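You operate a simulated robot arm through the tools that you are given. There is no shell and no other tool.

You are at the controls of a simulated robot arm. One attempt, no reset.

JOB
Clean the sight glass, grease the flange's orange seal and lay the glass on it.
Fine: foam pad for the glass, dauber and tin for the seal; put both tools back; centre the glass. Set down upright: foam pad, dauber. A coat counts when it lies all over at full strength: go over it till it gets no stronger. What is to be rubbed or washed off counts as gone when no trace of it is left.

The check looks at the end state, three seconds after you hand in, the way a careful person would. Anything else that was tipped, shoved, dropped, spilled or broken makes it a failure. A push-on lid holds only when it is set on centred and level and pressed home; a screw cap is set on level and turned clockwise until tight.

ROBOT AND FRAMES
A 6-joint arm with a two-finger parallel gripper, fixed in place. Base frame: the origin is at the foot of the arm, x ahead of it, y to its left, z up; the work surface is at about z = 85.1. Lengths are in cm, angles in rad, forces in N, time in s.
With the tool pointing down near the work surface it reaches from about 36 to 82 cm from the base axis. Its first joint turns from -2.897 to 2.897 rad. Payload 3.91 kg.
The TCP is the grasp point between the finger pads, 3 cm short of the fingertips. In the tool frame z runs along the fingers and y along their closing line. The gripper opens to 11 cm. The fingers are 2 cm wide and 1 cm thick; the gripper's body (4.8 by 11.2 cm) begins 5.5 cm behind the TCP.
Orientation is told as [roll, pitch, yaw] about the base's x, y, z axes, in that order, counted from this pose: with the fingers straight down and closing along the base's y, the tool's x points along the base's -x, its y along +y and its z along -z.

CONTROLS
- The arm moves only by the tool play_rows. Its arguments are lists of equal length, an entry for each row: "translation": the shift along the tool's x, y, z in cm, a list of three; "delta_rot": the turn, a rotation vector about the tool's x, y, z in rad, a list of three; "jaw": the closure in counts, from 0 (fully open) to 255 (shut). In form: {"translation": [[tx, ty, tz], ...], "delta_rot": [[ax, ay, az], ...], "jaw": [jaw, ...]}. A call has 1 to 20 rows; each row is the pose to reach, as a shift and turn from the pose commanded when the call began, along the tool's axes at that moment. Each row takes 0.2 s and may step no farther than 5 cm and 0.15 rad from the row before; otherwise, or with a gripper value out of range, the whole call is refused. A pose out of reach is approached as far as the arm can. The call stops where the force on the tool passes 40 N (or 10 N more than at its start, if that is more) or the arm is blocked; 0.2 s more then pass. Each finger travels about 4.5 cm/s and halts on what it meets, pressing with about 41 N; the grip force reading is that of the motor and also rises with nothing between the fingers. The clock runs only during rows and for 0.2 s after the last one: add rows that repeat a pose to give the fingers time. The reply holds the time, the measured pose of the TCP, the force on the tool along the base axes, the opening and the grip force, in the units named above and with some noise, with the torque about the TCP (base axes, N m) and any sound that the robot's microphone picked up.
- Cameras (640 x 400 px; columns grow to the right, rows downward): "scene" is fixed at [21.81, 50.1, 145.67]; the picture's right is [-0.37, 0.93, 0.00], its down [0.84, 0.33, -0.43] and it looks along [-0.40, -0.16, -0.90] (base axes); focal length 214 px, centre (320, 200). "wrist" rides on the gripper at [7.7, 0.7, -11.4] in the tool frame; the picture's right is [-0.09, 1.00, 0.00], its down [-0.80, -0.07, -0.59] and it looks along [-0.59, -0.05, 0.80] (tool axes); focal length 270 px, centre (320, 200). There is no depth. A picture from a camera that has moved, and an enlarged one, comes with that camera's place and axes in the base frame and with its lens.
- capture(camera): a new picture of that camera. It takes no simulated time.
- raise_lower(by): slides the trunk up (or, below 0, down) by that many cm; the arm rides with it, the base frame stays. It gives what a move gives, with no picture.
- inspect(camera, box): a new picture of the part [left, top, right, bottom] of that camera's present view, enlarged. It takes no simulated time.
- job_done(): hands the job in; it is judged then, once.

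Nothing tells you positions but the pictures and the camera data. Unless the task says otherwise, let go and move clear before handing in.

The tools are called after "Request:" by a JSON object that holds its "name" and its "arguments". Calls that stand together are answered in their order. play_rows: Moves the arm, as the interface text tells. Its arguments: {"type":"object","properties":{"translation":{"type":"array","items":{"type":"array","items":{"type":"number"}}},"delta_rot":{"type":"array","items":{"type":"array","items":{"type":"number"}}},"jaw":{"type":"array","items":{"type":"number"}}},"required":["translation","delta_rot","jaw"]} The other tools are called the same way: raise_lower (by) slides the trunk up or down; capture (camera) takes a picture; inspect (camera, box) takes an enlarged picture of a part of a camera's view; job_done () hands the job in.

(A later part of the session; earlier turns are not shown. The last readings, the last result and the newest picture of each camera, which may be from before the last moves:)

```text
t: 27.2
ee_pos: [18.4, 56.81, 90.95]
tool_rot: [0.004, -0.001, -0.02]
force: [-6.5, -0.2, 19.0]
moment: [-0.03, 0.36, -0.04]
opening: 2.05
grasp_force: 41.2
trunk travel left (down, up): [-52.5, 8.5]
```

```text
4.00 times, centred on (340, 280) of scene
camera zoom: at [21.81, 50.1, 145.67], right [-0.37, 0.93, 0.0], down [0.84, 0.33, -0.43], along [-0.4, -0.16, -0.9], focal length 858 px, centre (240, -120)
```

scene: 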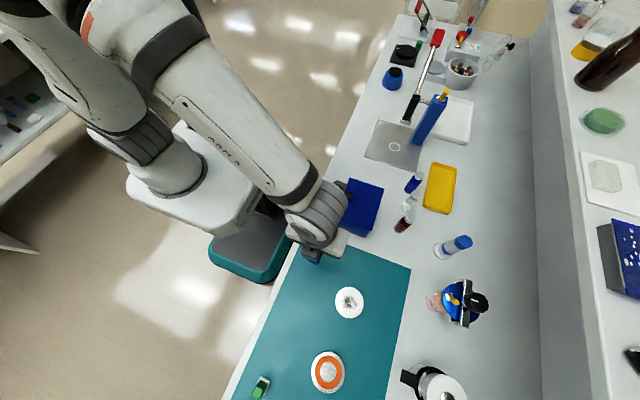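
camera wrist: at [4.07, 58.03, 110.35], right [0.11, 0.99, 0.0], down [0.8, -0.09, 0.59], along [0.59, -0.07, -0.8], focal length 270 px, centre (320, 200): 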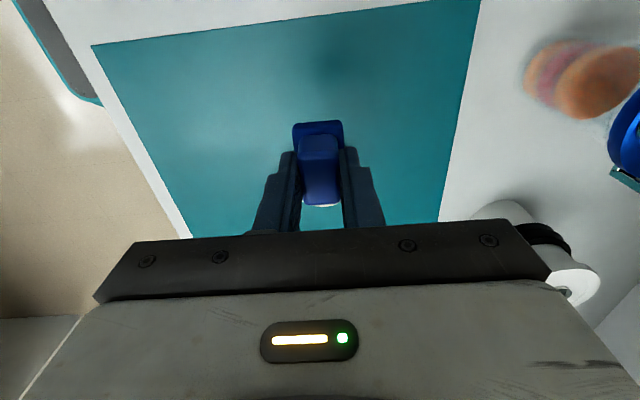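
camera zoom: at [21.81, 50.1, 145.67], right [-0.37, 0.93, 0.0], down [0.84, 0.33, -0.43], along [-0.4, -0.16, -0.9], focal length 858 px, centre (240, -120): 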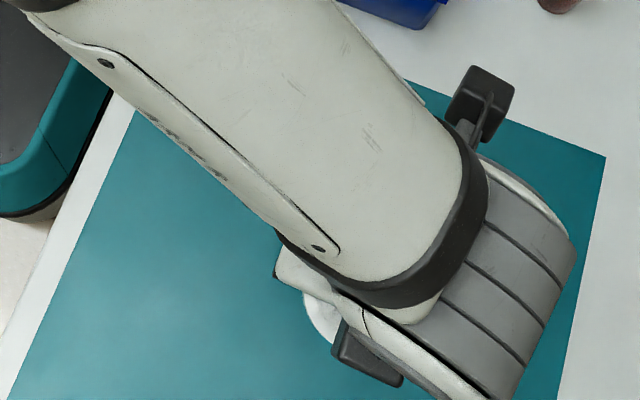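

The glass may be moving along with the pad. I'll lift off and check the dirt and the glass position.

Request:
{"name": "play_rows", "arguments": {"translation": [[0, 0, -0.5], [0, 0, -3], [3, 0, -6], [7, 0, -8], [7, 0, -8]], "delta_rot": [[0, 0, 0], [0, 0, 0], [0, 0, 0], [0, 0, 0], [0, 0, 0]], "jaw": [255, 255, 255, 255, 255]}}

Request:
{"name": "inspect", "arguments": {"camera": "scene", "box": [290, 230, 390, 330]}}

Request:
{"name": "inspect", "arguments": {"camera": "scene", "box": [335, 285, 365, 315]}}

```text
t: 28.4
ee_pos: [11.4, 57.11, 98.87]
tool_rot: [0.0, 0.001, -0.021]
force: [-0.1, 0.0, 0.0]
moment: [-0.02, 0.02, -0.04]
opening: 2.04
grasp_force: 41.2
trunk travel left (down, up): [-52.5, 8.5]
```

```text
4.00 times, centred on (340, 280) of scene
camera zoom: at [21.81, 50.1, 145.67], right [-0.37, 0.93, 0.0], down [0.84, 0.33, -0.43], along [-0.4, -0.16, -0.9], focal length 858 px, centre (240, -120)
```

zoom: 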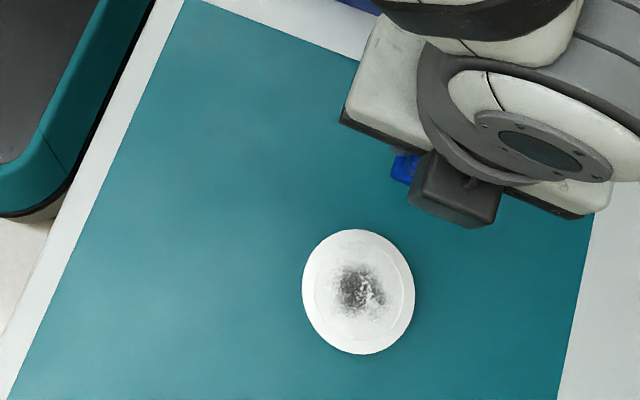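

```text
13.33 times, centred on (350, 300) of scene
camera zoom: at [21.81, 50.1, 145.67], right [-0.37, 0.93, 0.0], down [0.84, 0.33, -0.43], along [-0.4, -0.16, -0.9], focal length 2860 px, centre (-80, -1133)
```

zoom: 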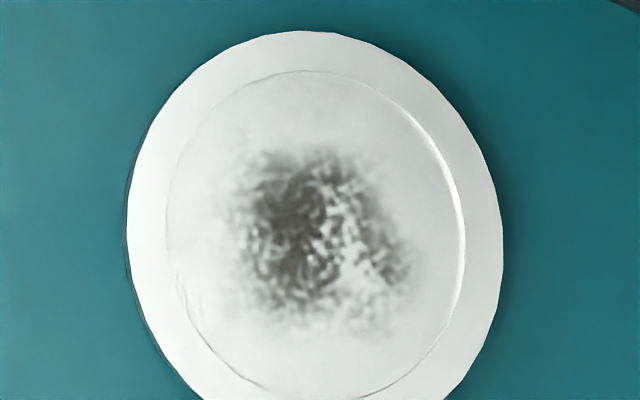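

The dirt is almost unchanged, so the glass was mostly travelling with the pad. Twisting the pad about its own axis should make it slip on the glass (the mat grips the wider disc better), so I'll re-centre and use yaw oscillation.

Request:
{"name": "play_rows", "arguments": {"translation": [[-3, -0.1, 1], [-7, -0.2, 3], [-7.6, -0.2, 5.5], [-7.6, -0.2, 6.8], [-7.6, -0.2, 6.8]], "delta_rot": [[0, 0, 0], [0, 0, 0], [0, 0, 0], [0, 0, 0], [0, 0, 0]], "jaw": [255, 255, 255, 255, 255]}}

Request:
{"name": "inspect", "arguments": {"camera": "wrist", "box": [240, 80, 400, 220]}}

```text
t: 29.6
ee_pos: [19.12, 56.37, 92.31]
tool_rot: [0.002, 0.0, -0.019]
force: [-0.4, 0.4, -0.4]
moment: [-0.02, -0.02, 0.01]
opening: 2.03
grasp_force: 41.1
trunk travel left (down, up): [-52.5, 8.5]
```

```text
2.86 times, centred on (320, 150) of wrist
camera zoom: at [11.47, 57.39, 103.72], right [0.11, 0.99, 0.0], down [0.8, -0.09, 0.59], along [0.59, -0.06, -0.8], focal length 772 px, centre (320, 343)
```

zoom: 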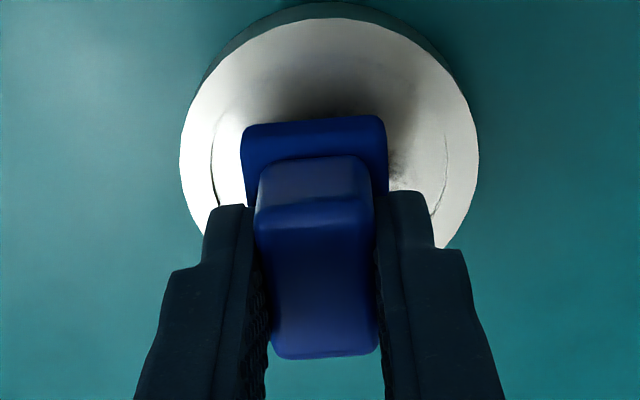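

The glass is at (19.15, 56.88); I need +0.5 cm in y. Then lower to contact.

Request:
{"name": "play_rows", "arguments": {"translation": [[0.05, 0.45, 0.3], [0.05, 0.45, 0.7], [0.05, 0.45, 1.0], [0.05, 0.45, 1.0]], "delta_rot": [[0, 0, 0], [0, 0, 0], [0, 0, 0], [0, 0, 0]], "jaw": [255, 255, 255, 255]}}

```text
t: 30.6
ee_pos: [19.24, 57.01, 91.32]
tool_rot: [0.001, 0.0, -0.021]
force: [-0.3, 0.5, -0.4]
moment: [0.01, 0.04, 0.03]
opening: 2.03
grasp_force: 41.4
trunk travel left (down, up): [-52.5, 8.5]
```

No contact yet at 91.32; lowering a bit more with a small correction.

Request:
{"name": "play_rows", "arguments": {"translation": [[0.15, -0.1, 0.15], [0.15, -0.1, 0.3], [0.15, -0.1, 0.4], [0.15, -0.1, 0.4]], "delta_rot": [[0, 0, 0], [0, 0, 0], [0, 0, 0], [0, 0, 0]], "jaw": [255, 255, 255, 255]}}

```text
t: 31.6
ee_pos: [18.92, 57.02, 91.08]
tool_rot: [0.003, -0.001, -0.021]
force: [0.7, 0.0, 16.7]
moment: [-0.01, -0.04, -0.01]
opening: 2.06
grasp_force: 41.0
trunk travel left (down, up): [-52.5, 8.5]
```

Contact at ~17 N. Now yaw oscillations in place with a touch less pressure.

Request:
{"name": "play_rows", "arguments": {"translation": [[0, 0, -0.05], [0, 0, -0.05], [0, 0, -0.05], [0, 0, -0.05], [0, 0, -0.05], [0, 0, -0.05], [0, 0, -0.05], [0, 0, -0.05], [0, 0, -0.05], [0, 0, -0.05], [0, 0, -0.05], [0, 0, -0.05], [0, 0, -0.05], [0, 0, -0.05], [0, 0, -0.05], [0, 0, -0.05], [0, 0, -0.05], [0, 0, -0.05], [0, 0, -0.05], [0, 0, -0.05]], "delta_rot": [[0, 0, 0.14], [0, 0, 0.28], [0, 0, 0.42], [0, 0, 0.56], [0, 0, 0.42], [0, 0, 0.28], [0, 0, 0.14], [0, 0, 0], [0, 0, -0.14], [0, 0, -0.28], [0, 0, -0.42], [0, 0, -0.56], [0, 0, -0.42], [0, 0, -0.28], [0, 0, -0.14], [0, 0, 0], [0, 0, 0.14], [0, 0, 0.28], [0, 0, 0.14], [0, 0, 0]], "jaw": [255, 255, 255, 255, 255, 255, 255, 255, 255, 255, 255, 255, 255, 255, 255, 255, 255, 255, 255, 255]}}

Request:
{"name": "inspect", "arguments": {"camera": "wrist", "box": [240, 80, 400, 220]}}

```text
t: 35.8
ee_pos: [18.89, 56.76, 90.95]
tool_rot: [0.003, 0.001, -0.02]
force: [0.3, -0.4, 21.6]
moment: [-0.05, -0.01, -0.02]
opening: 2.06
grasp_force: 41.0
trunk travel left (down, up): [-52.5, 8.5]
```

```text
2.86 times, centred on (320, 150) of wrist
camera zoom: at [11.24, 57.62, 102.47], right [0.11, 0.99, 0.0], down [0.8, -0.09, 0.59], along [0.59, -0.06, -0.8], focal length 772 px, centre (320, 343)
```

zoom: 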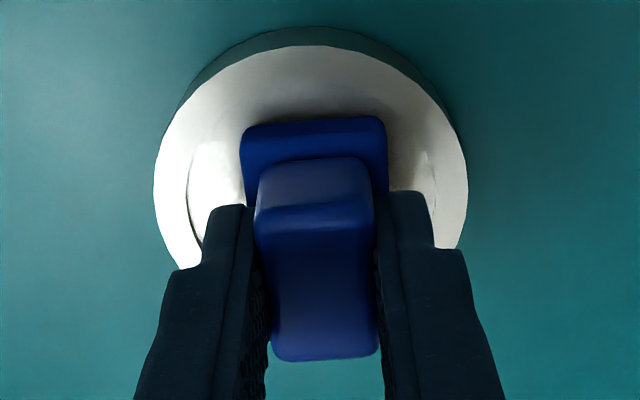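

I'll lift off and check for any effect of the twisting.

Request:
{"name": "play_rows", "arguments": {"translation": [[0, 0, -0.5], [0, 0, -3], [3, 0, -6], [7, 0, -8], [7, 0, -8]], "delta_rot": [[0, 0, 0], [0, 0, 0], [0, 0, 0], [0, 0, 0], [0, 0, 0]], "jaw": [255, 255, 255, 255, 255]}}

Request:
{"name": "inspect", "arguments": {"camera": "scene", "box": [290, 230, 390, 330]}}

Request:
{"name": "inspect", "arguments": {"camera": "scene", "box": [335, 285, 365, 315]}}

```text
t: 37.0
ee_pos: [11.91, 57.25, 98.71]
tool_rot: [-0.002, 0.0, -0.021]
force: [0.3, 0.1, 0.1]
moment: [0.02, 0.0, -0.01]
opening: 2.03
grasp_force: 41.4
trunk travel left (down, up): [-52.5, 8.5]
```

```text
4.00 times, centred on (340, 280) of scene
camera zoom: at [21.81, 50.1, 145.67], right [-0.37, 0.93, 0.0], down [0.84, 0.33, -0.43], along [-0.4, -0.16, -0.9], focal length 858 px, centre (240, -120)
```

zoom: 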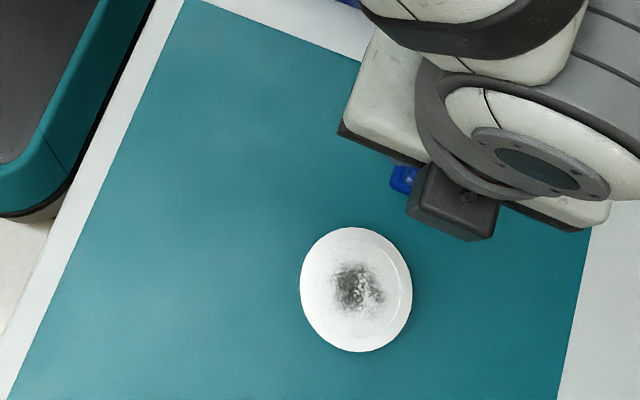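

```text
13.33 times, centred on (350, 300) of scene
camera zoom: at [21.81, 50.1, 145.67], right [-0.37, 0.93, 0.0], down [0.84, 0.33, -0.43], along [-0.4, -0.16, -0.9], focal length 2860 px, centre (-80, -1133)
```

zoom: 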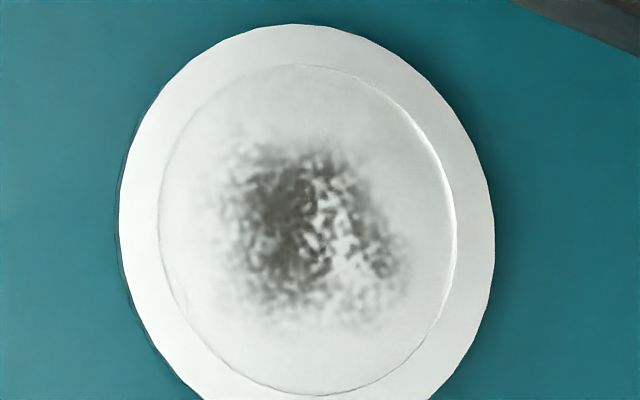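

The dirt is unchanged even after twisting, so I suspect the pad is riding on the raised rim rather than touching the recessed pane. I'll look at the glass obliquely from close by to judge the recess depth.

Request:
{"name": "play_rows", "arguments": {"translation": [[0, -3, 0], [0, -6, 0], [0, -9, 1], [-1.5, -9.5, 4], [-3, -9.5, 6], [-3, -9.5, 6]], "delta_rot": [[0, 0, 0], [0, 0, 0], [0, 0, 0], [0, 0, 0], [0, 0, 0], [0, 0, 0]], "jaw": [255, 255, 255, 255, 255, 255]}}

Request:
{"name": "capture", "arguments": {"camera": "wrist"}}

Request:
{"name": "inspect", "arguments": {"camera": "wrist", "box": [380, 120, 540, 240]}}

```text
t: 38.4
ee_pos: [14.68, 47.85, 92.69]
tool_rot: [0.001, -0.001, -0.02]
force: [-1.5, -0.3, 1.0]
moment: [0.01, -0.03, -0.03]
opening: 2.03
grasp_force: 41.1
trunk travel left (down, up): [-52.5, 8.5]
```

```text
taken
camera wrist: at [6.95, 48.69, 104.17], right [0.11, 0.99, 0.0], down [0.8, -0.09, 0.59], along [0.59, -0.06, -0.8], focal length 270 px, centre (320, 200)
```

wrist: 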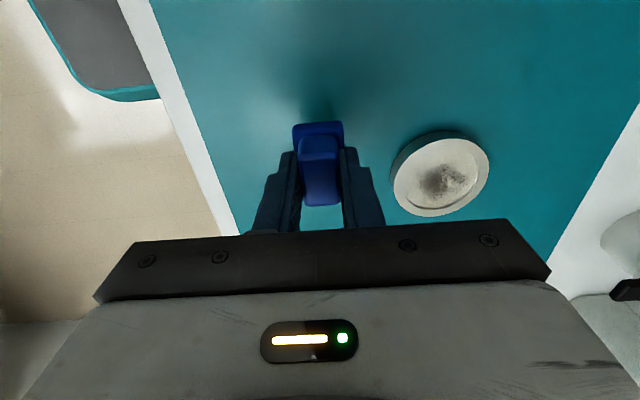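

```text
3.33 times, centred on (460, 180) of wrist
camera zoom: at [6.95, 48.69, 104.17], right [0.11, 0.99, 0.0], down [0.8, -0.09, 0.59], along [0.59, -0.06, -0.8], focal length 901 px, centre (-147, 267)
```

zoom: 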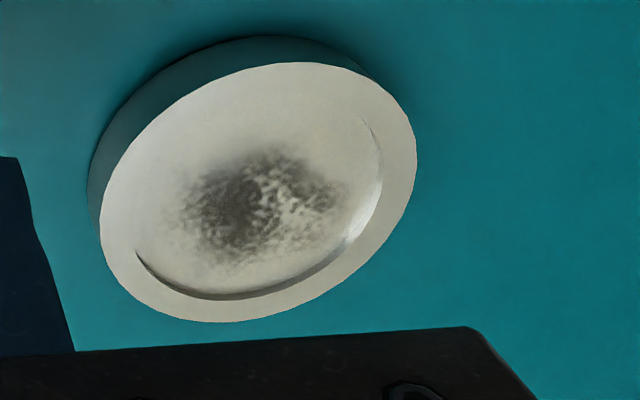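

The picture shows the pane is sunk well below a rim, so the flat pad rides on the rim. Let me zoom in hard to judge the recess wall and floor.

Request:
{"name": "inspect", "arguments": {"camera": "wrist", "box": [385, 125, 495, 220]}}

Request:
{"name": "inspect", "arguments": {"camera": "wrist", "box": [410, 170, 490, 220]}}

Request:
{"name": "inspect", "arguments": {"camera": "wrist", "box": [280, 110, 360, 210]}}

```text
4.21 times, centred on (440, 172) of wrist
camera zoom: at [6.95, 48.69, 104.17], right [0.11, 0.99, 0.0], down [0.8, -0.09, 0.59], along [0.59, -0.06, -0.8], focal length 1138 px, centre (-185, 316)
```

zoom: 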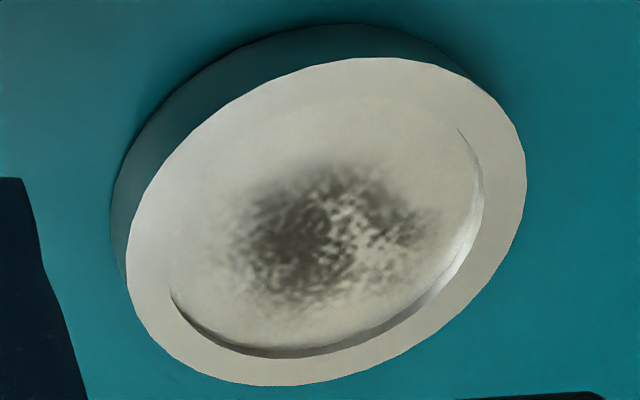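

```text
8.00 times, centred on (450, 195) of wrist
camera zoom: at [6.95, 48.69, 104.17], right [0.11, 0.99, 0.0], down [0.8, -0.09, 0.59], along [0.59, -0.06, -0.8], focal length 2162 px, centre (-720, 240)
```

zoom: 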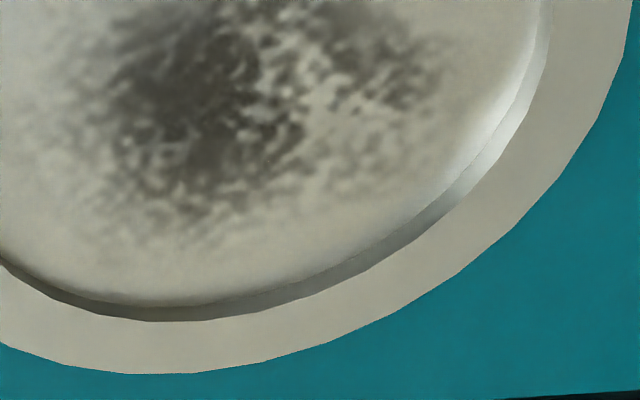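

```text
4.00 times, centred on (320, 160) of wrist
camera zoom: at [6.95, 48.69, 104.17], right [0.11, 0.99, 0.0], down [0.8, -0.09, 0.59], along [0.59, -0.06, -0.8], focal length 1081 px, centre (320, 360)
```

zoom: 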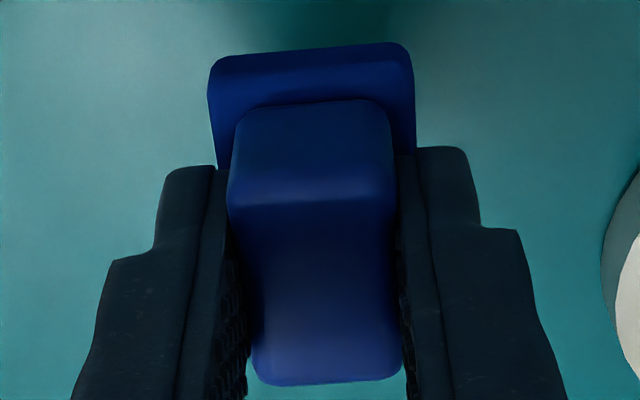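

The pane seems dished, and the pad may either be riding on the rim or dragging the glass along instead of slipping. I'll test directly: light contact, twist 0.6 rad, lift, then see whether the dirt pattern turned with the pad.

Request:
{"name": "play_rows", "arguments": {"translation": [[0, 1, -4], [-1, 4, -4], [-2, 7, -3], [-3.5, 8.9, -1], [-4.25, 8.9, 0.5], [-4.25, 8.9, 0.5]], "delta_rot": [[0, 0, 0], [0, 0, 0], [0, 0, 0], [0, 0, 0], [0, 0, 0], [0, 0, 0]], "jaw": [255, 255, 255, 255, 255, 255]}}

Request:
{"name": "inspect", "arguments": {"camera": "wrist", "box": [240, 80, 400, 220]}}

```text
t: 39.8
ee_pos: [19.15, 56.44, 92.36]
tool_rot: [0.0, 0.0, -0.021]
force: [-0.2, 0.8, -0.2]
moment: [0.01, -0.01, -0.01]
opening: 2.04
grasp_force: 40.7
trunk travel left (down, up): [-52.5, 8.5]
```

```text
2.86 times, centred on (320, 150) of wrist
camera zoom: at [11.37, 57.3, 103.87], right [0.11, 0.99, 0.0], down [0.8, -0.09, 0.59], along [0.59, -0.06, -0.8], focal length 772 px, centre (320, 343)
```

zoom: 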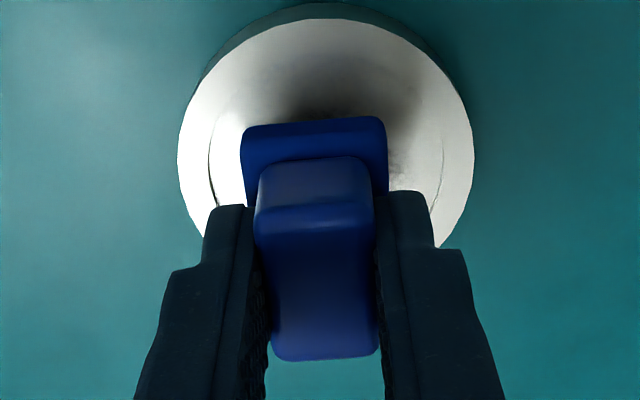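

Pad is near centre; I'll shift slightly and lower to a light touch.

Request:
{"name": "play_rows", "arguments": {"translation": [[0.15, 0.2, 0.5], [0.15, 0.2, 0.9], [0.15, 0.2, 1.1], [0.15, 0.2, 1.1]], "delta_rot": [[0, 0, 0], [0, 0, 0], [0, 0, 0], [0, 0, 0]], "jaw": [255, 255, 255, 255]}}

```text
t: 40.8
ee_pos: [19.04, 56.45, 91.25]
tool_rot: [0.0, -0.001, -0.021]
force: [0.2, -0.5, -0.9]
moment: [-0.05, -0.04, -0.02]
opening: 2.04
grasp_force: 40.7
trunk travel left (down, up): [-52.5, 8.5]
```

Request:
{"name": "play_rows", "arguments": {"translation": [[0.1, 0.25, 0.1], [0.1, 0.25, 0.2], [0.1, 0.25, 0.2]], "delta_rot": [[0, 0, 0], [0, 0, 0], [0, 0, 0]], "jaw": [255, 255, 255]}}

```text
t: 41.6
ee_pos: [18.98, 56.75, 91.07]
tool_rot: [0.0, -0.001, -0.022]
force: [-0.5, 0.9, 0.2]
moment: [0.03, 0.0, 0.01]
opening: 2.06
grasp_force: 41.4
trunk travel left (down, up): [-52.5, 8.5]
```

Still no contact at 91.07. I'll keep lowering in small steps.

Request:
{"name": "play_rows", "arguments": {"translation": [[0, 0, 0.05], [0, 0, 0.1], [0, 0, 0.1]], "delta_rot": [[0, 0, 0], [0, 0, 0], [0, 0, 0]], "jaw": [255, 255, 255]}}

```text
t: 42.4
ee_pos: [19.07, 56.7, 90.96]
tool_rot: [0.004, 0.0, -0.021]
force: [-0.4, 0.6, 10.4]
moment: [0.01, 0.03, -0.01]
opening: 2.04
grasp_force: 41.3
trunk travel left (down, up): [-52.5, 8.5]
```

Contact at 10 N. Now ease, twist by +0.6 rad, and lift straight up in that orientation.

Request:
{"name": "play_rows", "arguments": {"translation": [[0, 0, -0.04], [0, 0, -0.04], [0, 0, -0.04], [0, 0, -0.04], [0, 0, -0.04], [0, 0, -0.04]], "delta_rot": [[0, 0, 0], [0, 0, 0.15], [0, 0, 0.3], [0, 0, 0.45], [0, 0, 0.6], [0, 0, 0.6]], "jaw": [255, 255, 255, 255, 255, 255]}}

Request:
{"name": "inspect", "arguments": {"camera": "wrist", "box": [240, 80, 400, 220]}}

```text
t: 43.8
ee_pos: [19.04, 56.75, 91.05]
tool_rot: [0.0, -0.001, -0.623]
force: [0.8, -0.7, 1.4]
moment: [0.0, -0.06, -0.01]
opening: 2.03
grasp_force: 41.1
trunk travel left (down, up): [-52.5, 8.5]
```

```text
2.86 times, centred on (320, 150) of wrist
camera zoom: at [13.17, 61.85, 102.51], right [0.65, 0.76, 0.0], down [0.61, -0.52, 0.59], along [0.45, -0.39, -0.8], focal length 772 px, centre (320, 343)
```

zoom: 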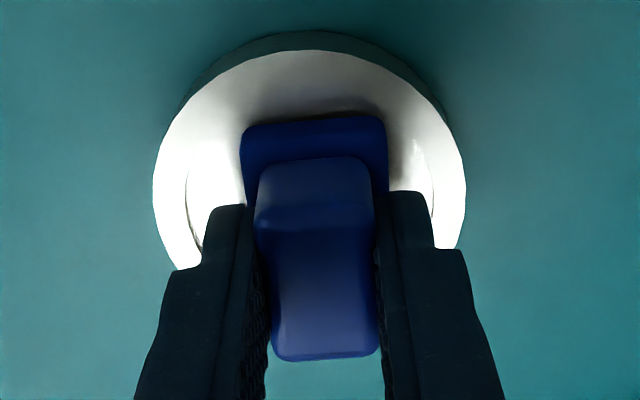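

Light contact (1–2 N) after the twist. Lift straight up now and back off to view the pattern's orientation.

Request:
{"name": "play_rows", "arguments": {"translation": [[0, 0, -0.5], [0, 0, -3], [0, 0, -6], [4, 0, -8], [8, 0, -8], [8, 0, -8]], "delta_rot": [[0, 0, 0], [0, 0, 0], [0, 0, 0], [0, 0, -0.15], [0, 0, -0.3], [0, 0, -0.3]], "jaw": [255, 255, 255, 255, 255, 255]}}

Request:
{"name": "inspect", "arguments": {"camera": "scene", "box": [335, 285, 365, 315]}}

Request:
{"name": "capture", "arguments": {"camera": "scene"}}

```text
t: 45.2
ee_pos: [12.49, 60.94, 98.84]
tool_rot: [-0.003, 0.002, -0.318]
force: [-0.2, 0.7, 0.3]
moment: [-0.03, -0.01, 0.05]
opening: 2.04
grasp_force: 40.7
trunk travel left (down, up): [-52.5, 8.5]
```

```text
13.33 times, centred on (350, 300) of scene
camera zoom: at [21.81, 50.1, 145.67], right [-0.37, 0.93, 0.0], down [0.84, 0.33, -0.43], along [-0.4, -0.16, -0.9], focal length 2860 px, centre (-80, -1133)
```

zoom: 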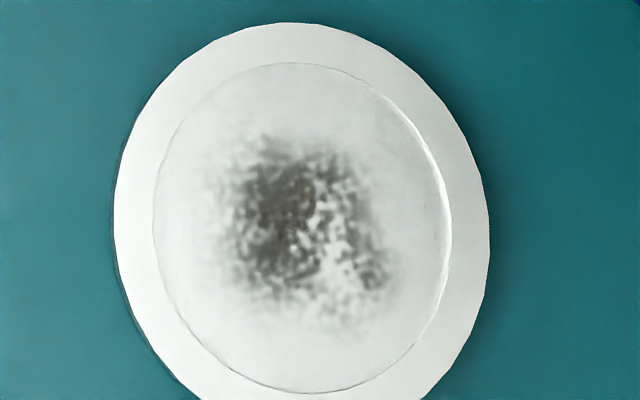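

```text
taken
```

scene: 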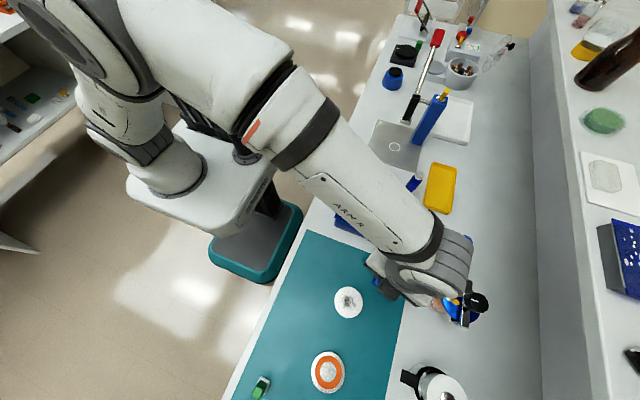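

The pattern did not turn with the glass, so the pad slips but still doesn't touch the dirt: the pane is sunk below the rim. I'll straighten up, go back over the glass and tilt the pad so its front edge reaches down into the dish.

Request:
{"name": "play_rows", "arguments": {"translation": [[-2, -0.7, 0], [-4.5, -1.5, 0], [-6.86, -2.27, 1], [-6.86, -2.27, 2], [-6.86, -2.27, 2]], "delta_rot": [[0, 0, -0.1], [0, 0, -0.2], [0, 0, -0.3], [0, 0, -0.318], [0, 0, -0.318]], "jaw": [255, 255, 255, 255, 255]}}

Request:
{"name": "play_rows", "arguments": {"translation": [[0, 0, 0], [0, 0, 0], [0, 0, 0]], "delta_rot": [[0, 0.12, 0], [0, 0.22, 0], [0, 0.22, 0]], "jaw": [255, 255, 255]}}

Request:
{"name": "capture", "arguments": {"camera": "wrist"}}

Request:
{"name": "inspect", "arguments": {"camera": "wrist", "box": [240, 80, 400, 220]}}

```text
t: 46.4
ee_pos: [18.33, 56.91, 96.94]
tool_rot: [0.002, 0.0, -0.002]
force: [0.7, -0.5, 0.1]
moment: [0.01, 0.01, 0.0]
opening: 2.04
grasp_force: 41.4
trunk travel left (down, up): [-52.5, 8.5]
```

```text
t: 47.2
ee_pos: [18.18, 56.83, 96.94]
tool_rot: [0.0, 0.221, -0.003]
force: [0.6, -0.8, -0.6]
moment: [-0.01, -0.02, -0.01]
opening: 2.06
grasp_force: 40.6
trunk travel left (down, up): [-52.5, 8.5]
```

```text
taken
camera wrist: at [13.25, 57.68, 109.89], right [0.09, 1.0, -0.02], down [0.91, -0.07, 0.4], along [0.4, -0.05, -0.91], focal length 270 px, centre (320, 200)
```

wrist: 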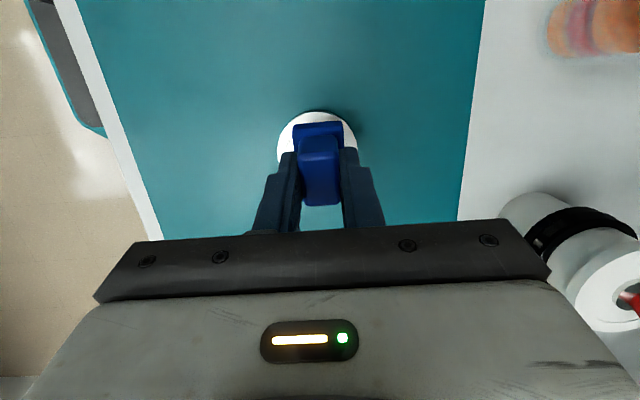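

```text
2.86 times, centred on (320, 150) of wrist
camera zoom: at [13.25, 57.68, 109.89], right [0.09, 1.0, -0.02], down [0.91, -0.07, 0.4], along [0.4, -0.05, -0.91], focal length 772 px, centre (320, 343)
```

zoom: 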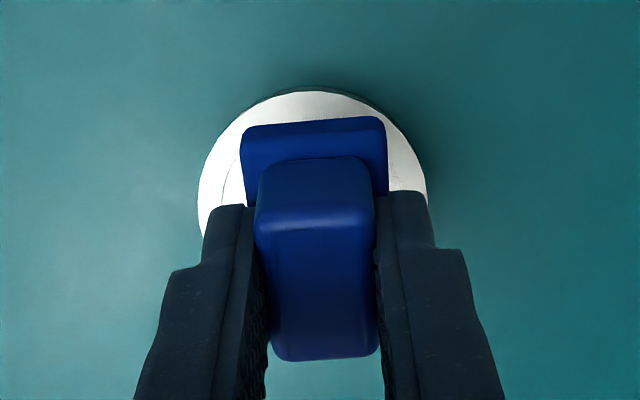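

The pad is tilted with its front edge low. I'll lower toward the glass with that edge aimed at the centre of the dish.

Request:
{"name": "play_rows", "arguments": {"translation": [[-0.2, -0.1, 1.5], [-0.45, -0.2, 3.0], [-0.65, -0.2, 4.3], [-0.73, -0.2, 4.86], [-0.73, -0.2, 4.86]], "delta_rot": [[0, 0, 0], [0, 0, 0], [0, 0, 0], [0, 0, 0], [0, 0, 0]], "jaw": [255, 255, 255, 255, 255]}}

Request:
{"name": "inspect", "arguments": {"camera": "wrist", "box": [240, 80, 400, 220]}}

```text
t: 48.4
ee_pos: [17.89, 56.89, 92.1]
tool_rot: [0.0, 0.221, -0.004]
force: [-1.0, 0.2, 0.6]
moment: [-0.04, -0.01, 0.0]
opening: 2.07
grasp_force: 40.6
trunk travel left (down, up): [-52.5, 8.5]
```

```text
2.86 times, centred on (320, 150) of wrist
camera zoom: at [12.82, 57.66, 104.94], right [0.09, 1.0, -0.02], down [0.91, -0.07, 0.41], along [0.4, -0.05, -0.91], focal length 772 px, centre (320, 343)
```

zoom: 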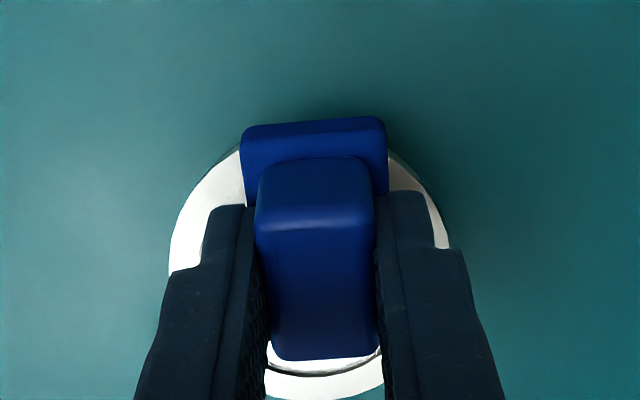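

Now lowering in small steps to find the dish floor.

Request:
{"name": "play_rows", "arguments": {"translation": [[-0.07, -0.2, 0.3], [-0.13, -0.2, 0.6], [-0.15, -0.2, 0.7], [-0.17, -0.2, 0.8], [-0.17, -0.2, 0.8]], "delta_rot": [[0, 0, 0], [0, 0, 0], [0, 0, 0], [0, 0, 0], [0, 0, 0]], "jaw": [255, 255, 255, 255, 255]}}

```text
t: 49.6
ee_pos: [17.98, 56.74, 91.37]
tool_rot: [0.002, 0.22, -0.002]
force: [-0.8, 0.7, 5.8]
moment: [0.04, -0.01, 0.03]
opening: 2.03
grasp_force: 40.7
trunk travel left (down, up): [-52.5, 8.5]
```

The tilted edge touches at the same height even in the middle of the dish, so the surface is effectively level with the rim: pad contact was real, but at high force the glass just travelled with the pad. I'll go flat again and rub at light force, which did slip.

Request:
{"name": "play_rows", "arguments": {"translation": [[0.2, 0, -1], [0.33, 0, -1.5], [-0.2, -0.05, -1.5], [-0.63, -0.1, -1.6], [-0.63, -0.1, -1.6]], "delta_rot": [[0, 0, 0], [0, -0.1, 0], [0, -0.2, 0], [0, -0.22, 0], [0, -0.22, 0]], "jaw": [255, 255, 255, 255, 255]}}

Request:
{"name": "inspect", "arguments": {"camera": "wrist", "box": [240, 80, 400, 220]}}

```text
t: 50.8
ee_pos: [18.75, 56.49, 92.67]
tool_rot: [-0.002, 0.0, -0.003]
force: [-0.3, -0.2, -0.5]
moment: [-0.01, 0.02, -0.02]
opening: 2.05
grasp_force: 41.4
trunk travel left (down, up): [-52.5, 8.5]
```

```text
2.86 times, centred on (320, 150) of wrist
camera zoom: at [11.11, 57.33, 104.2], right [0.09, 1.0, 0.0], down [0.8, -0.07, 0.59], along [0.59, -0.05, -0.8], focal length 772 px, centre (320, 343)
```

zoom: 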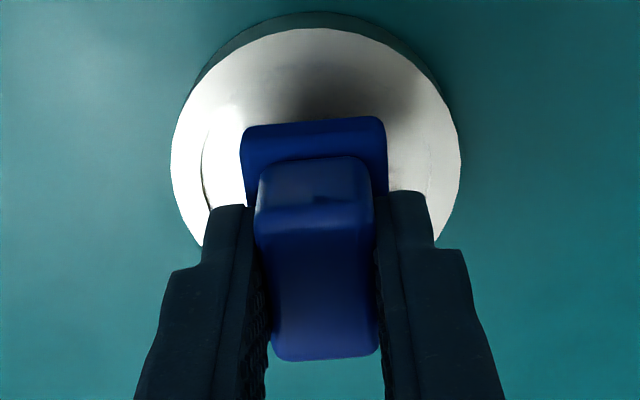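

Aligned. Lowering to just above contact, then feeling for it.

Request:
{"name": "play_rows", "arguments": {"translation": [[-0.1, 0, 0.6], [-0.1, 0, 1.2], [-0.1, 0, 1.5], [-0.1, 0, 1.6], [-0.1, 0, 1.6]], "delta_rot": [[0, 0, 0], [0, 0, 0], [0, 0, 0], [0, 0, 0], [0, 0, 0]], "jaw": [255, 255, 255, 255, 255]}}

```text
t: 52.0
ee_pos: [19.0, 56.46, 91.0]
tool_rot: [-0.001, 0.001, -0.004]
force: [-0.4, 0.2, -0.7]
moment: [0.01, -0.03, -0.01]
opening: 2.06
grasp_force: 40.4
trunk travel left (down, up): [-52.5, 8.5]
```

Request:
{"name": "play_rows", "arguments": {"translation": [[0, 0.1, 0.05], [0, 0.1, 0.08], [0, 0.1, 0.08]], "delta_rot": [[0, 0, 0], [0, 0, 0], [0, 0, 0]], "jaw": [255, 255, 255]}}

```text
t: 52.8
ee_pos: [19.02, 56.69, 91.05]
tool_rot: [0.0, 0.001, -0.005]
force: [-0.4, -0.9, 2.6]
moment: [0.0, 0.01, -0.02]
opening: 2.07
grasp_force: 40.8
trunk travel left (down, up): [-52.5, 8.5]
```

Light contact, ~3 N. Now a long yaw oscillation with slightly more pressure.

Request:
{"name": "play_rows", "arguments": {"translation": [[0, 0, 0.02], [0, 0, 0.02], [0, 0, 0.02], [0, 0, 0.02], [0, 0, 0.02], [0, 0, 0.02], [0, 0, 0.02], [0, 0, 0.02], [0, 0, 0.02], [0, 0, 0.02], [0, 0, 0.02], [0, 0, 0.02], [0, 0, 0.02], [0, 0, 0.02], [0, 0, 0.02], [0, 0, 0.02], [0, 0, 0.02], [0, 0, 0.02], [0, 0, 0.02], [0, 0, 0.02]], "delta_rot": [[0, 0, 0.15], [0, 0, 0.3], [0, 0, 0.45], [0, 0, 0.6], [0, 0, 0.75], [0, 0, 0.6], [0, 0, 0.45], [0, 0, 0.3], [0, 0, 0.15], [0, 0, 0], [0, 0, -0.15], [0, 0, -0.3], [0, 0, -0.45], [0, 0, -0.6], [0, 0, -0.75], [0, 0, -0.6], [0, 0, -0.45], [0, 0, -0.3], [0, 0, -0.15], [0, 0, 0]], "jaw": [255, 255, 255, 255, 255, 255, 255, 255, 255, 255, 255, 255, 255, 255, 255, 255, 255, 255, 255, 255]}}

Request:
{"name": "inspect", "arguments": {"camera": "wrist", "box": [240, 80, 400, 220]}}

```text
t: 57.0
ee_pos: [19.04, 56.7, 90.98]
tool_rot: [0.0, 0.0, -0.007]
force: [-0.2, 0.6, 3.0]
moment: [0.05, -0.04, 0.06]
opening: 2.04
grasp_force: 41.9
trunk travel left (down, up): [-52.5, 8.5]
```

```text
2.86 times, centred on (320, 150) of wrist
camera zoom: at [11.26, 57.44, 102.52], right [0.09, 1.0, 0.0], down [0.8, -0.08, 0.59], along [0.59, -0.06, -0.8], focal length 772 px, centre (320, 343)
```

zoom: 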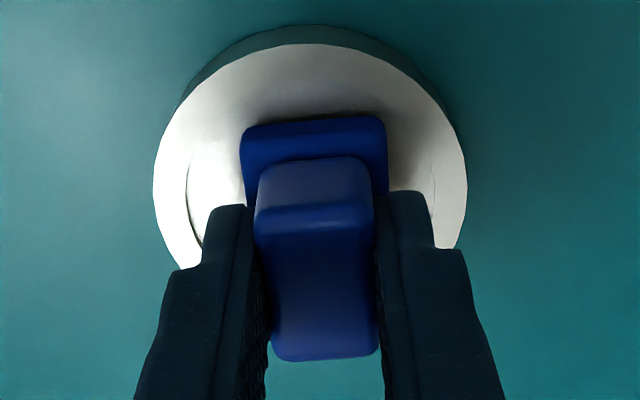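

Now lift and check.

Request:
{"name": "play_rows", "arguments": {"translation": [[0, 0, -0.5], [0, 0, -3], [3, 0, -6], [7, 0, -8], [7, 0, -8]], "delta_rot": [[0, 0, 0], [0, 0, 0], [0, 0, 0], [0, 0, 0], [0, 0, 0]], "jaw": [255, 255, 255, 255, 255]}}

Request:
{"name": "inspect", "arguments": {"camera": "scene", "box": [335, 285, 365, 315]}}

```text
t: 58.2
ee_pos: [12.01, 56.73, 99.03]
tool_rot: [0.001, 0.0, -0.004]
force: [0.2, 0.0, -0.7]
moment: [0.0, 0.03, -0.04]
opening: 2.03
grasp_force: 41.7
trunk travel left (down, up): [-52.5, 8.5]
```

```text
13.33 times, centred on (350, 300) of scene
camera zoom: at [21.81, 50.1, 145.67], right [-0.37, 0.93, 0.0], down [0.84, 0.33, -0.43], along [-0.4, -0.16, -0.9], focal length 2860 px, centre (-80, -1133)
```

zoom: 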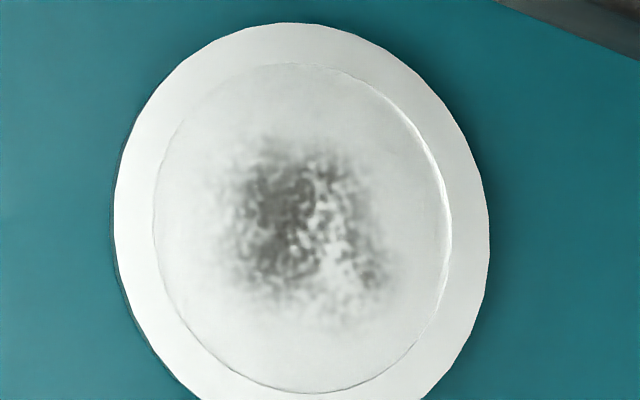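

The dirt is visibly lighter now and the glass stayed put, so light pressure with slip works. I'll return and rub longer with light force, mixing short strokes and twists.

Request:
{"name": "play_rows", "arguments": {"translation": [[-3, -0.05, 1], [-6.5, -0.05, 3], [-7, -0.05, 5.5], [-7, -0.05, 7.3], [-7, -0.05, 7.9], [-7, -0.05, 7.9]], "delta_rot": [[0, 0, 0], [0, 0, 0], [0, 0, 0], [0, 0, 0], [0, 0, 0], [0, 0, 0]], "jaw": [255, 255, 255, 255, 255, 255]}}

```text
t: 59.6
ee_pos: [19.09, 56.63, 91.08]
tool_rot: [0.0, 0.0, -0.004]
force: [0.5, -0.3, -0.1]
moment: [-0.01, 0.0, -0.01]
opening: 2.06
grasp_force: 40.9
trunk travel left (down, up): [-52.5, 8.5]
```

Request:
{"name": "play_rows", "arguments": {"translation": [[0, 0, 0.06], [0, 0, 0.1], [0, 0, 0.1]], "delta_rot": [[0, 0, 0], [0, 0, 0], [0, 0, 0]], "jaw": [255, 255, 255]}}

```text
t: 60.4
ee_pos: [19.02, 56.6, 90.94]
tool_rot: [0.0, 0.0, -0.001]
force: [0.2, -0.2, 0.1]
moment: [-0.04, 0.02, 0.0]
opening: 2.04
grasp_force: 41.3
trunk travel left (down, up): [-52.5, 8.5]
```

Request:
{"name": "play_rows", "arguments": {"translation": [[0, 0, 0.04], [0, 0, 0.07], [0, 0, 0.07]], "delta_rot": [[0, 0, 0], [0, 0, 0], [0, 0, 0]], "jaw": [255, 255, 255]}}

```text
t: 61.2
ee_pos: [19.01, 56.64, 91.05]
tool_rot: [0.002, -0.002, -0.002]
force: [-0.7, -1.8, 7.7]
moment: [-0.07, -0.01, -0.04]
opening: 2.04
grasp_force: 40.7
trunk travel left (down, up): [-52.5, 8.5]
```

Contact at ~8 N; I'll ease a little and stroke in y with yaw twists.

Request:
{"name": "play_rows", "arguments": {"translation": [[0, 0.3, -0.03], [0, 0.6, -0.03], [0, 0.3, -0.03], [0, 0, -0.03], [0, -0.3, -0.03], [0, -0.6, -0.03], [0, -0.3, -0.03], [0, 0, -0.03], [0, 0.3, -0.03], [0, 0.6, -0.03], [0, 0.3, -0.03], [0, 0, -0.03], [0, -0.3, -0.03], [0, -0.6, -0.03], [0, -0.3, -0.03], [0, 0, -0.03]], "delta_rot": [[0, 0, 0.15], [0, 0, 0.3], [0, 0, 0.45], [0, 0, 0.6], [0, 0, 0.45], [0, 0, 0.3], [0, 0, 0.15], [0, 0, 0], [0, 0, -0.15], [0, 0, -0.3], [0, 0, -0.45], [0, 0, -0.6], [0, 0, -0.45], [0, 0, -0.3], [0, 0, -0.15], [0, 0, 0]], "jaw": [255, 255, 255, 255, 255, 255, 255, 255, 255, 255, 255, 255, 255, 255, 255, 255]}}

Request:
{"name": "inspect", "arguments": {"camera": "wrist", "box": [240, 80, 400, 220]}}

```text
t: 64.6
ee_pos: [19.01, 56.65, 91.02]
tool_rot: [0.0, -0.001, -0.007]
force: [0.8, -1.6, 6.4]
moment: [-0.04, 0.01, 0.02]
opening: 2.05
grasp_force: 41.4
trunk travel left (down, up): [-52.5, 8.5]
```

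```text
2.86 times, centred on (320, 150) of wrist
camera zoom: at [11.28, 57.5, 102.5], right [0.09, 1.0, 0.0], down [0.8, -0.08, 0.59], along [0.59, -0.06, -0.8], focal length 772 px, centre (320, 343)
```

zoom: 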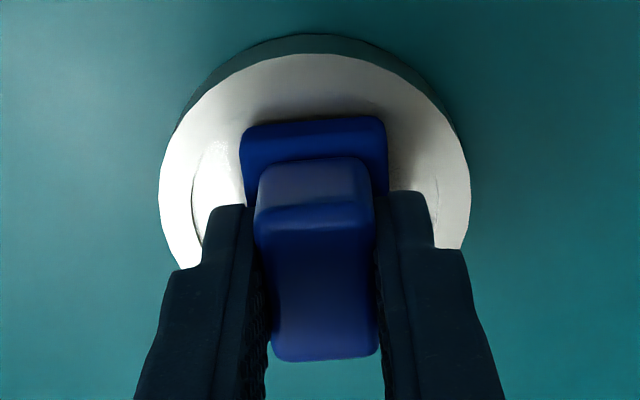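

The glass shifted only ~0.15 cm. Continue with twists and small x offsets at light force.

Request:
{"name": "play_rows", "arguments": {"translation": [[0, 0, -0.02], [-0.1, 0, -0.02], [-0.2, 0, -0.02], [-0.3, 0, -0.02], [-0.4, 0, -0.02], [-0.4, 0, -0.02], [-0.4, 0, -0.02], [-0.4, 0, -0.02], [-0.3, 0, -0.02], [-0.2, 0, -0.02], [-0.1, 0, -0.02], [0, 0, -0.02], [0.1, 0, -0.02], [0.2, 0, -0.02], [0.2, 0, -0.02], [0.2, 0, -0.02], [0.1, 0, -0.02], [0, 0, -0.02], [-0.1, 0, -0.02], [-0.2, 0, -0.02]], "delta_rot": [[0, 0, 0.15], [0, 0, 0.3], [0, 0, 0.45], [0, 0, 0.6], [0, 0, 0.75], [0, 0, 0.6], [0, 0, 0.45], [0, 0, 0.3], [0, 0, 0.15], [0, 0, 0], [0, 0, -0.15], [0, 0, -0.3], [0, 0, -0.45], [0, 0, -0.6], [0, 0, -0.75], [0, 0, -0.6], [0, 0, -0.45], [0, 0, -0.3], [0, 0, -0.15], [0, 0, 0]], "jaw": [255, 255, 255, 255, 255, 255, 255, 255, 255, 255, 255, 255, 255, 255, 255, 255, 255, 255, 255, 255]}}

Request:
{"name": "inspect", "arguments": {"camera": "wrist", "box": [240, 80, 400, 220]}}

```text
t: 68.8
ee_pos: [19.16, 56.54, 90.95]
tool_rot: [-0.001, 0.0, -0.006]
force: [-0.4, -0.4, 2.9]
moment: [-0.02, 0.06, 0.02]
opening: 2.04
grasp_force: 41.3
trunk travel left (down, up): [-52.5, 8.5]
```

```text
2.86 times, centred on (320, 150) of wrist
camera zoom: at [11.39, 57.39, 102.51], right [0.09, 1.0, 0.0], down [0.8, -0.07, 0.59], along [0.59, -0.06, -0.8], focal length 772 px, centre (320, 343)
```

zoom: 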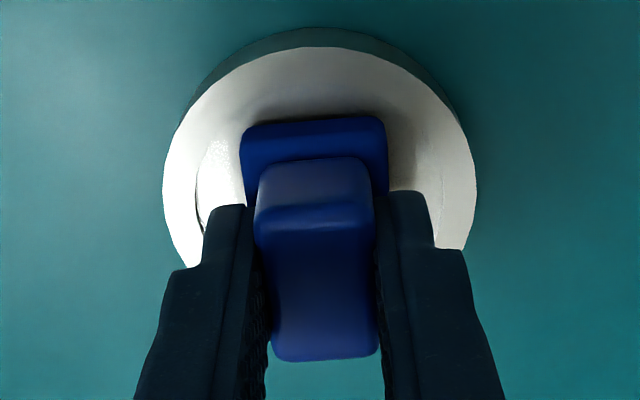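

Good light contact. Another round with y offsets.

Request:
{"name": "play_rows", "arguments": {"translation": [[0, 0.1, 0.01], [0, 0.2, 0.01], [0, 0.3, 0.01], [0, 0.4, 0.01], [0, 0.5, 0.01], [0, 0.5, 0.01], [0, 0.5, 0.01], [0, 0.4, 0.01], [0, 0.3, 0.01], [0, 0.2, 0.01], [0, 0.1, 0.01], [0, 0, 0.01], [0, -0.1, 0.01], [0, -0.2, 0.01], [0, -0.3, 0.01], [0, -0.3, 0.01], [0, -0.2, 0.01], [0, -0.1, 0.01], [0, 0, 0.01], [0, 0.1, 0.01]], "delta_rot": [[0, 0, -0.15], [0, 0, -0.3], [0, 0, -0.45], [0, 0, -0.6], [0, 0, -0.75], [0, 0, -0.6], [0, 0, -0.45], [0, 0, -0.3], [0, 0, -0.15], [0, 0, 0], [0, 0, 0.15], [0, 0, 0.3], [0, 0, 0.45], [0, 0, 0.6], [0, 0, 0.75], [0, 0, 0.6], [0, 0, 0.45], [0, 0, 0.3], [0, 0, 0.15], [0, 0, 0]], "jaw": [255, 255, 255, 255, 255, 255, 255, 255, 255, 255, 255, 255, 255, 255, 255, 255, 255, 255, 255, 255]}}

Request:
{"name": "play_rows", "arguments": {"translation": [[0, 0, -0.5], [0, 0, -3], [3, 0, -6], [7, 0, -8], [7, 0, -8]], "delta_rot": [[0, 0, 0], [0, 0, 0], [0, 0, 0], [0, 0, 0], [0, 0, 0]], "jaw": [255, 255, 255, 255, 255]}}

Request:
{"name": "inspect", "arguments": {"camera": "scene", "box": [335, 285, 365, 315]}}

```text
t: 73.0
ee_pos: [19.19, 56.77, 91.02]
tool_rot: [0.0, -0.001, 0.0]
force: [0.2, -1.9, 5.1]
moment: [-0.04, -0.01, -0.03]
opening: 2.04
grasp_force: 41.5
trunk travel left (down, up): [-52.5, 8.5]
```

```text
t: 74.2
ee_pos: [12.27, 56.77, 99.16]
tool_rot: [0.0, 0.0, -0.003]
force: [0.4, -0.5, 0.2]
moment: [0.01, -0.01, 0.02]
opening: 2.06
grasp_force: 41.0
trunk travel left (down, up): [-52.5, 8.5]
```

```text
13.33 times, centred on (350, 300) of scene
camera zoom: at [21.81, 50.1, 145.67], right [-0.37, 0.93, 0.0], down [0.84, 0.33, -0.43], along [-0.4, -0.16, -0.9], focal length 2860 px, centre (-80, -1133)
```

zoom: 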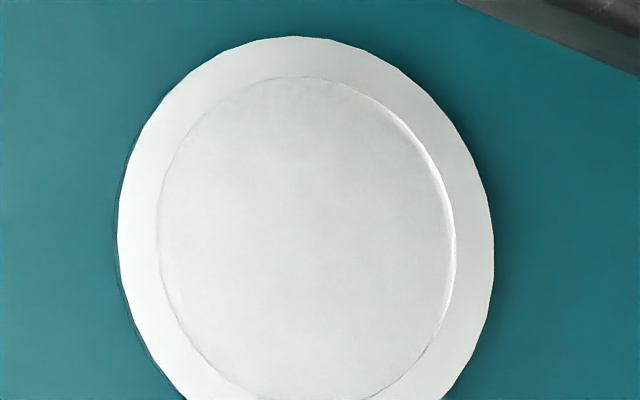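

The dirt looks gone. I'll examine the surface closely from two angles for faint traces.

Request:
{"name": "inspect", "arguments": {"camera": "scene", "box": [339, 290, 361, 312]}}

Request:
{"name": "play_rows", "arguments": {"translation": [[0, -3, 0], [0, -6, 0], [0, -9, 1], [-1.5, -9.5, 4], [-2.5, -9.5, 5.5], [-2.5, -9.5, 5.5]], "delta_rot": [[0, 0, 0], [0, 0, 0], [0, 0, 0], [0, 0, 0], [0, 0, 0], [0, 0, 0]], "jaw": [255, 255, 255, 255, 255, 255]}}

Request:
{"name": "inspect", "arguments": {"camera": "wrist", "box": [385, 125, 495, 220]}}

```text
16.00 times, centred on (350, 301) of scene
camera zoom: at [21.81, 50.1, 145.67], right [-0.37, 0.93, 0.0], down [0.84, 0.33, -0.43], along [-0.4, -0.16, -0.9], focal length 3432 px, centre (-160, -1416)
```

zoom: 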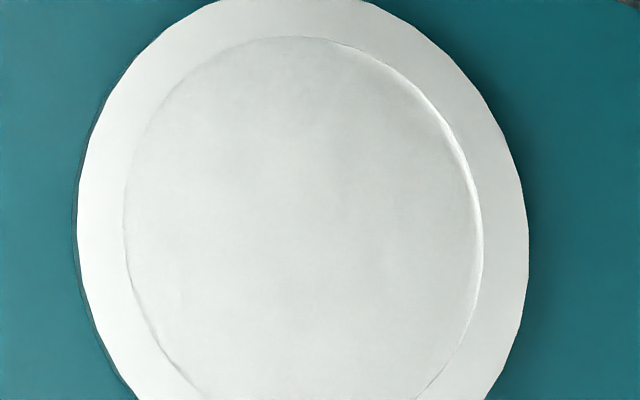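

```text
t: 75.6
ee_pos: [14.63, 47.11, 93.47]
tool_rot: [-0.001, 0.0, -0.002]
force: [-0.2, -0.7, 0.1]
moment: [0.02, 0.0, -0.01]
opening: 2.05
grasp_force: 41.0
trunk travel left (down, up): [-52.5, 8.5]
```

```text
4.21 times, centred on (440, 172) of wrist
camera zoom: at [6.87, 47.92, 104.98], right [0.09, 1.0, 0.0], down [0.8, -0.07, 0.59], along [0.59, -0.05, -0.8], focal length 1138 px, centre (-185, 316)
```

zoom: 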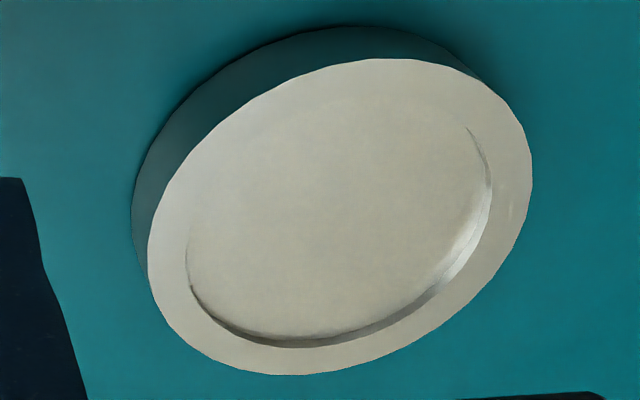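

It looks spotless from both angles. For certainty about faint fringe, I'll do one more wide, light pass before putting the pad back.

Request:
{"name": "play_rows", "arguments": {"translation": [[0, 1, -4], [-1, 4, -4], [-2, 7, -3], [-3.5, 9.4, -1], [-4.45, 9.7, 1], [-4.45, 9.7, 2.2], [-4.45, 9.7, 2.2]], "delta_rot": [[0, 0, 0], [0, 0, 0], [0, 0, 0], [0, 0, 0], [0, 0, 0], [0, 0, 0], [0, 0, 0]], "jaw": [255, 255, 255, 255, 255, 255, 255]}}

Request:
{"name": "inspect", "arguments": {"camera": "wrist", "box": [240, 80, 400, 220]}}

```text
t: 77.2
ee_pos: [19.12, 56.97, 91.23]
tool_rot: [-0.001, -0.001, -0.003]
force: [-0.3, -0.4, -0.7]
moment: [-0.02, 0.02, 0.0]
opening: 2.02
grasp_force: 40.7
trunk travel left (down, up): [-52.5, 8.5]
```

```text
2.86 times, centred on (320, 150) of wrist
camera zoom: at [11.43, 57.69, 102.78], right [0.09, 1.0, 0.0], down [0.8, -0.07, 0.59], along [0.59, -0.05, -0.8], focal length 772 px, centre (320, 343)
```

zoom: 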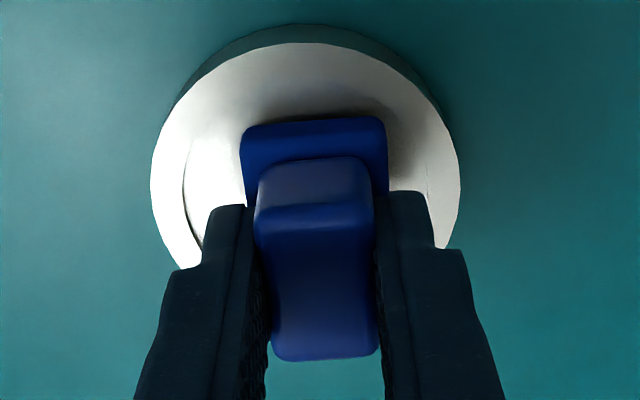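

Lowering to light contact.

Request:
{"name": "play_rows", "arguments": {"translation": [[0, -0.15, 0.12], [0, -0.15, 0.2], [0, -0.15, 0.24], [0, -0.15, 0.24]], "delta_rot": [[0, 0, 0], [0, 0, 0], [0, 0, 0], [0, 0, 0]], "jaw": [255, 255, 255, 255]}}

```text
t: 78.2
ee_pos: [19.19, 56.78, 91.11]
tool_rot: [0.0, -0.001, -0.004]
force: [0.6, -0.9, -0.6]
moment: [0.0, 0.04, -0.01]
opening: 2.05
grasp_force: 41.1
trunk travel left (down, up): [-52.5, 8.5]
```

Request:
{"name": "play_rows", "arguments": {"translation": [[0, 0, 0.06], [0, 0, 0.1], [0, 0, 0.12], [0, 0, 0.12]], "delta_rot": [[0, 0, 0], [0, 0, 0], [0, 0, 0], [0, 0, 0]], "jaw": [255, 255, 255, 255]}}

```text
t: 79.2
ee_pos: [19.17, 56.86, 90.98]
tool_rot: [0.003, 0.0, -0.003]
force: [0.0, -0.9, 6.1]
moment: [-0.06, 0.0, 0.02]
opening: 2.04
grasp_force: 40.8
trunk travel left (down, up): [-52.5, 8.5]
```

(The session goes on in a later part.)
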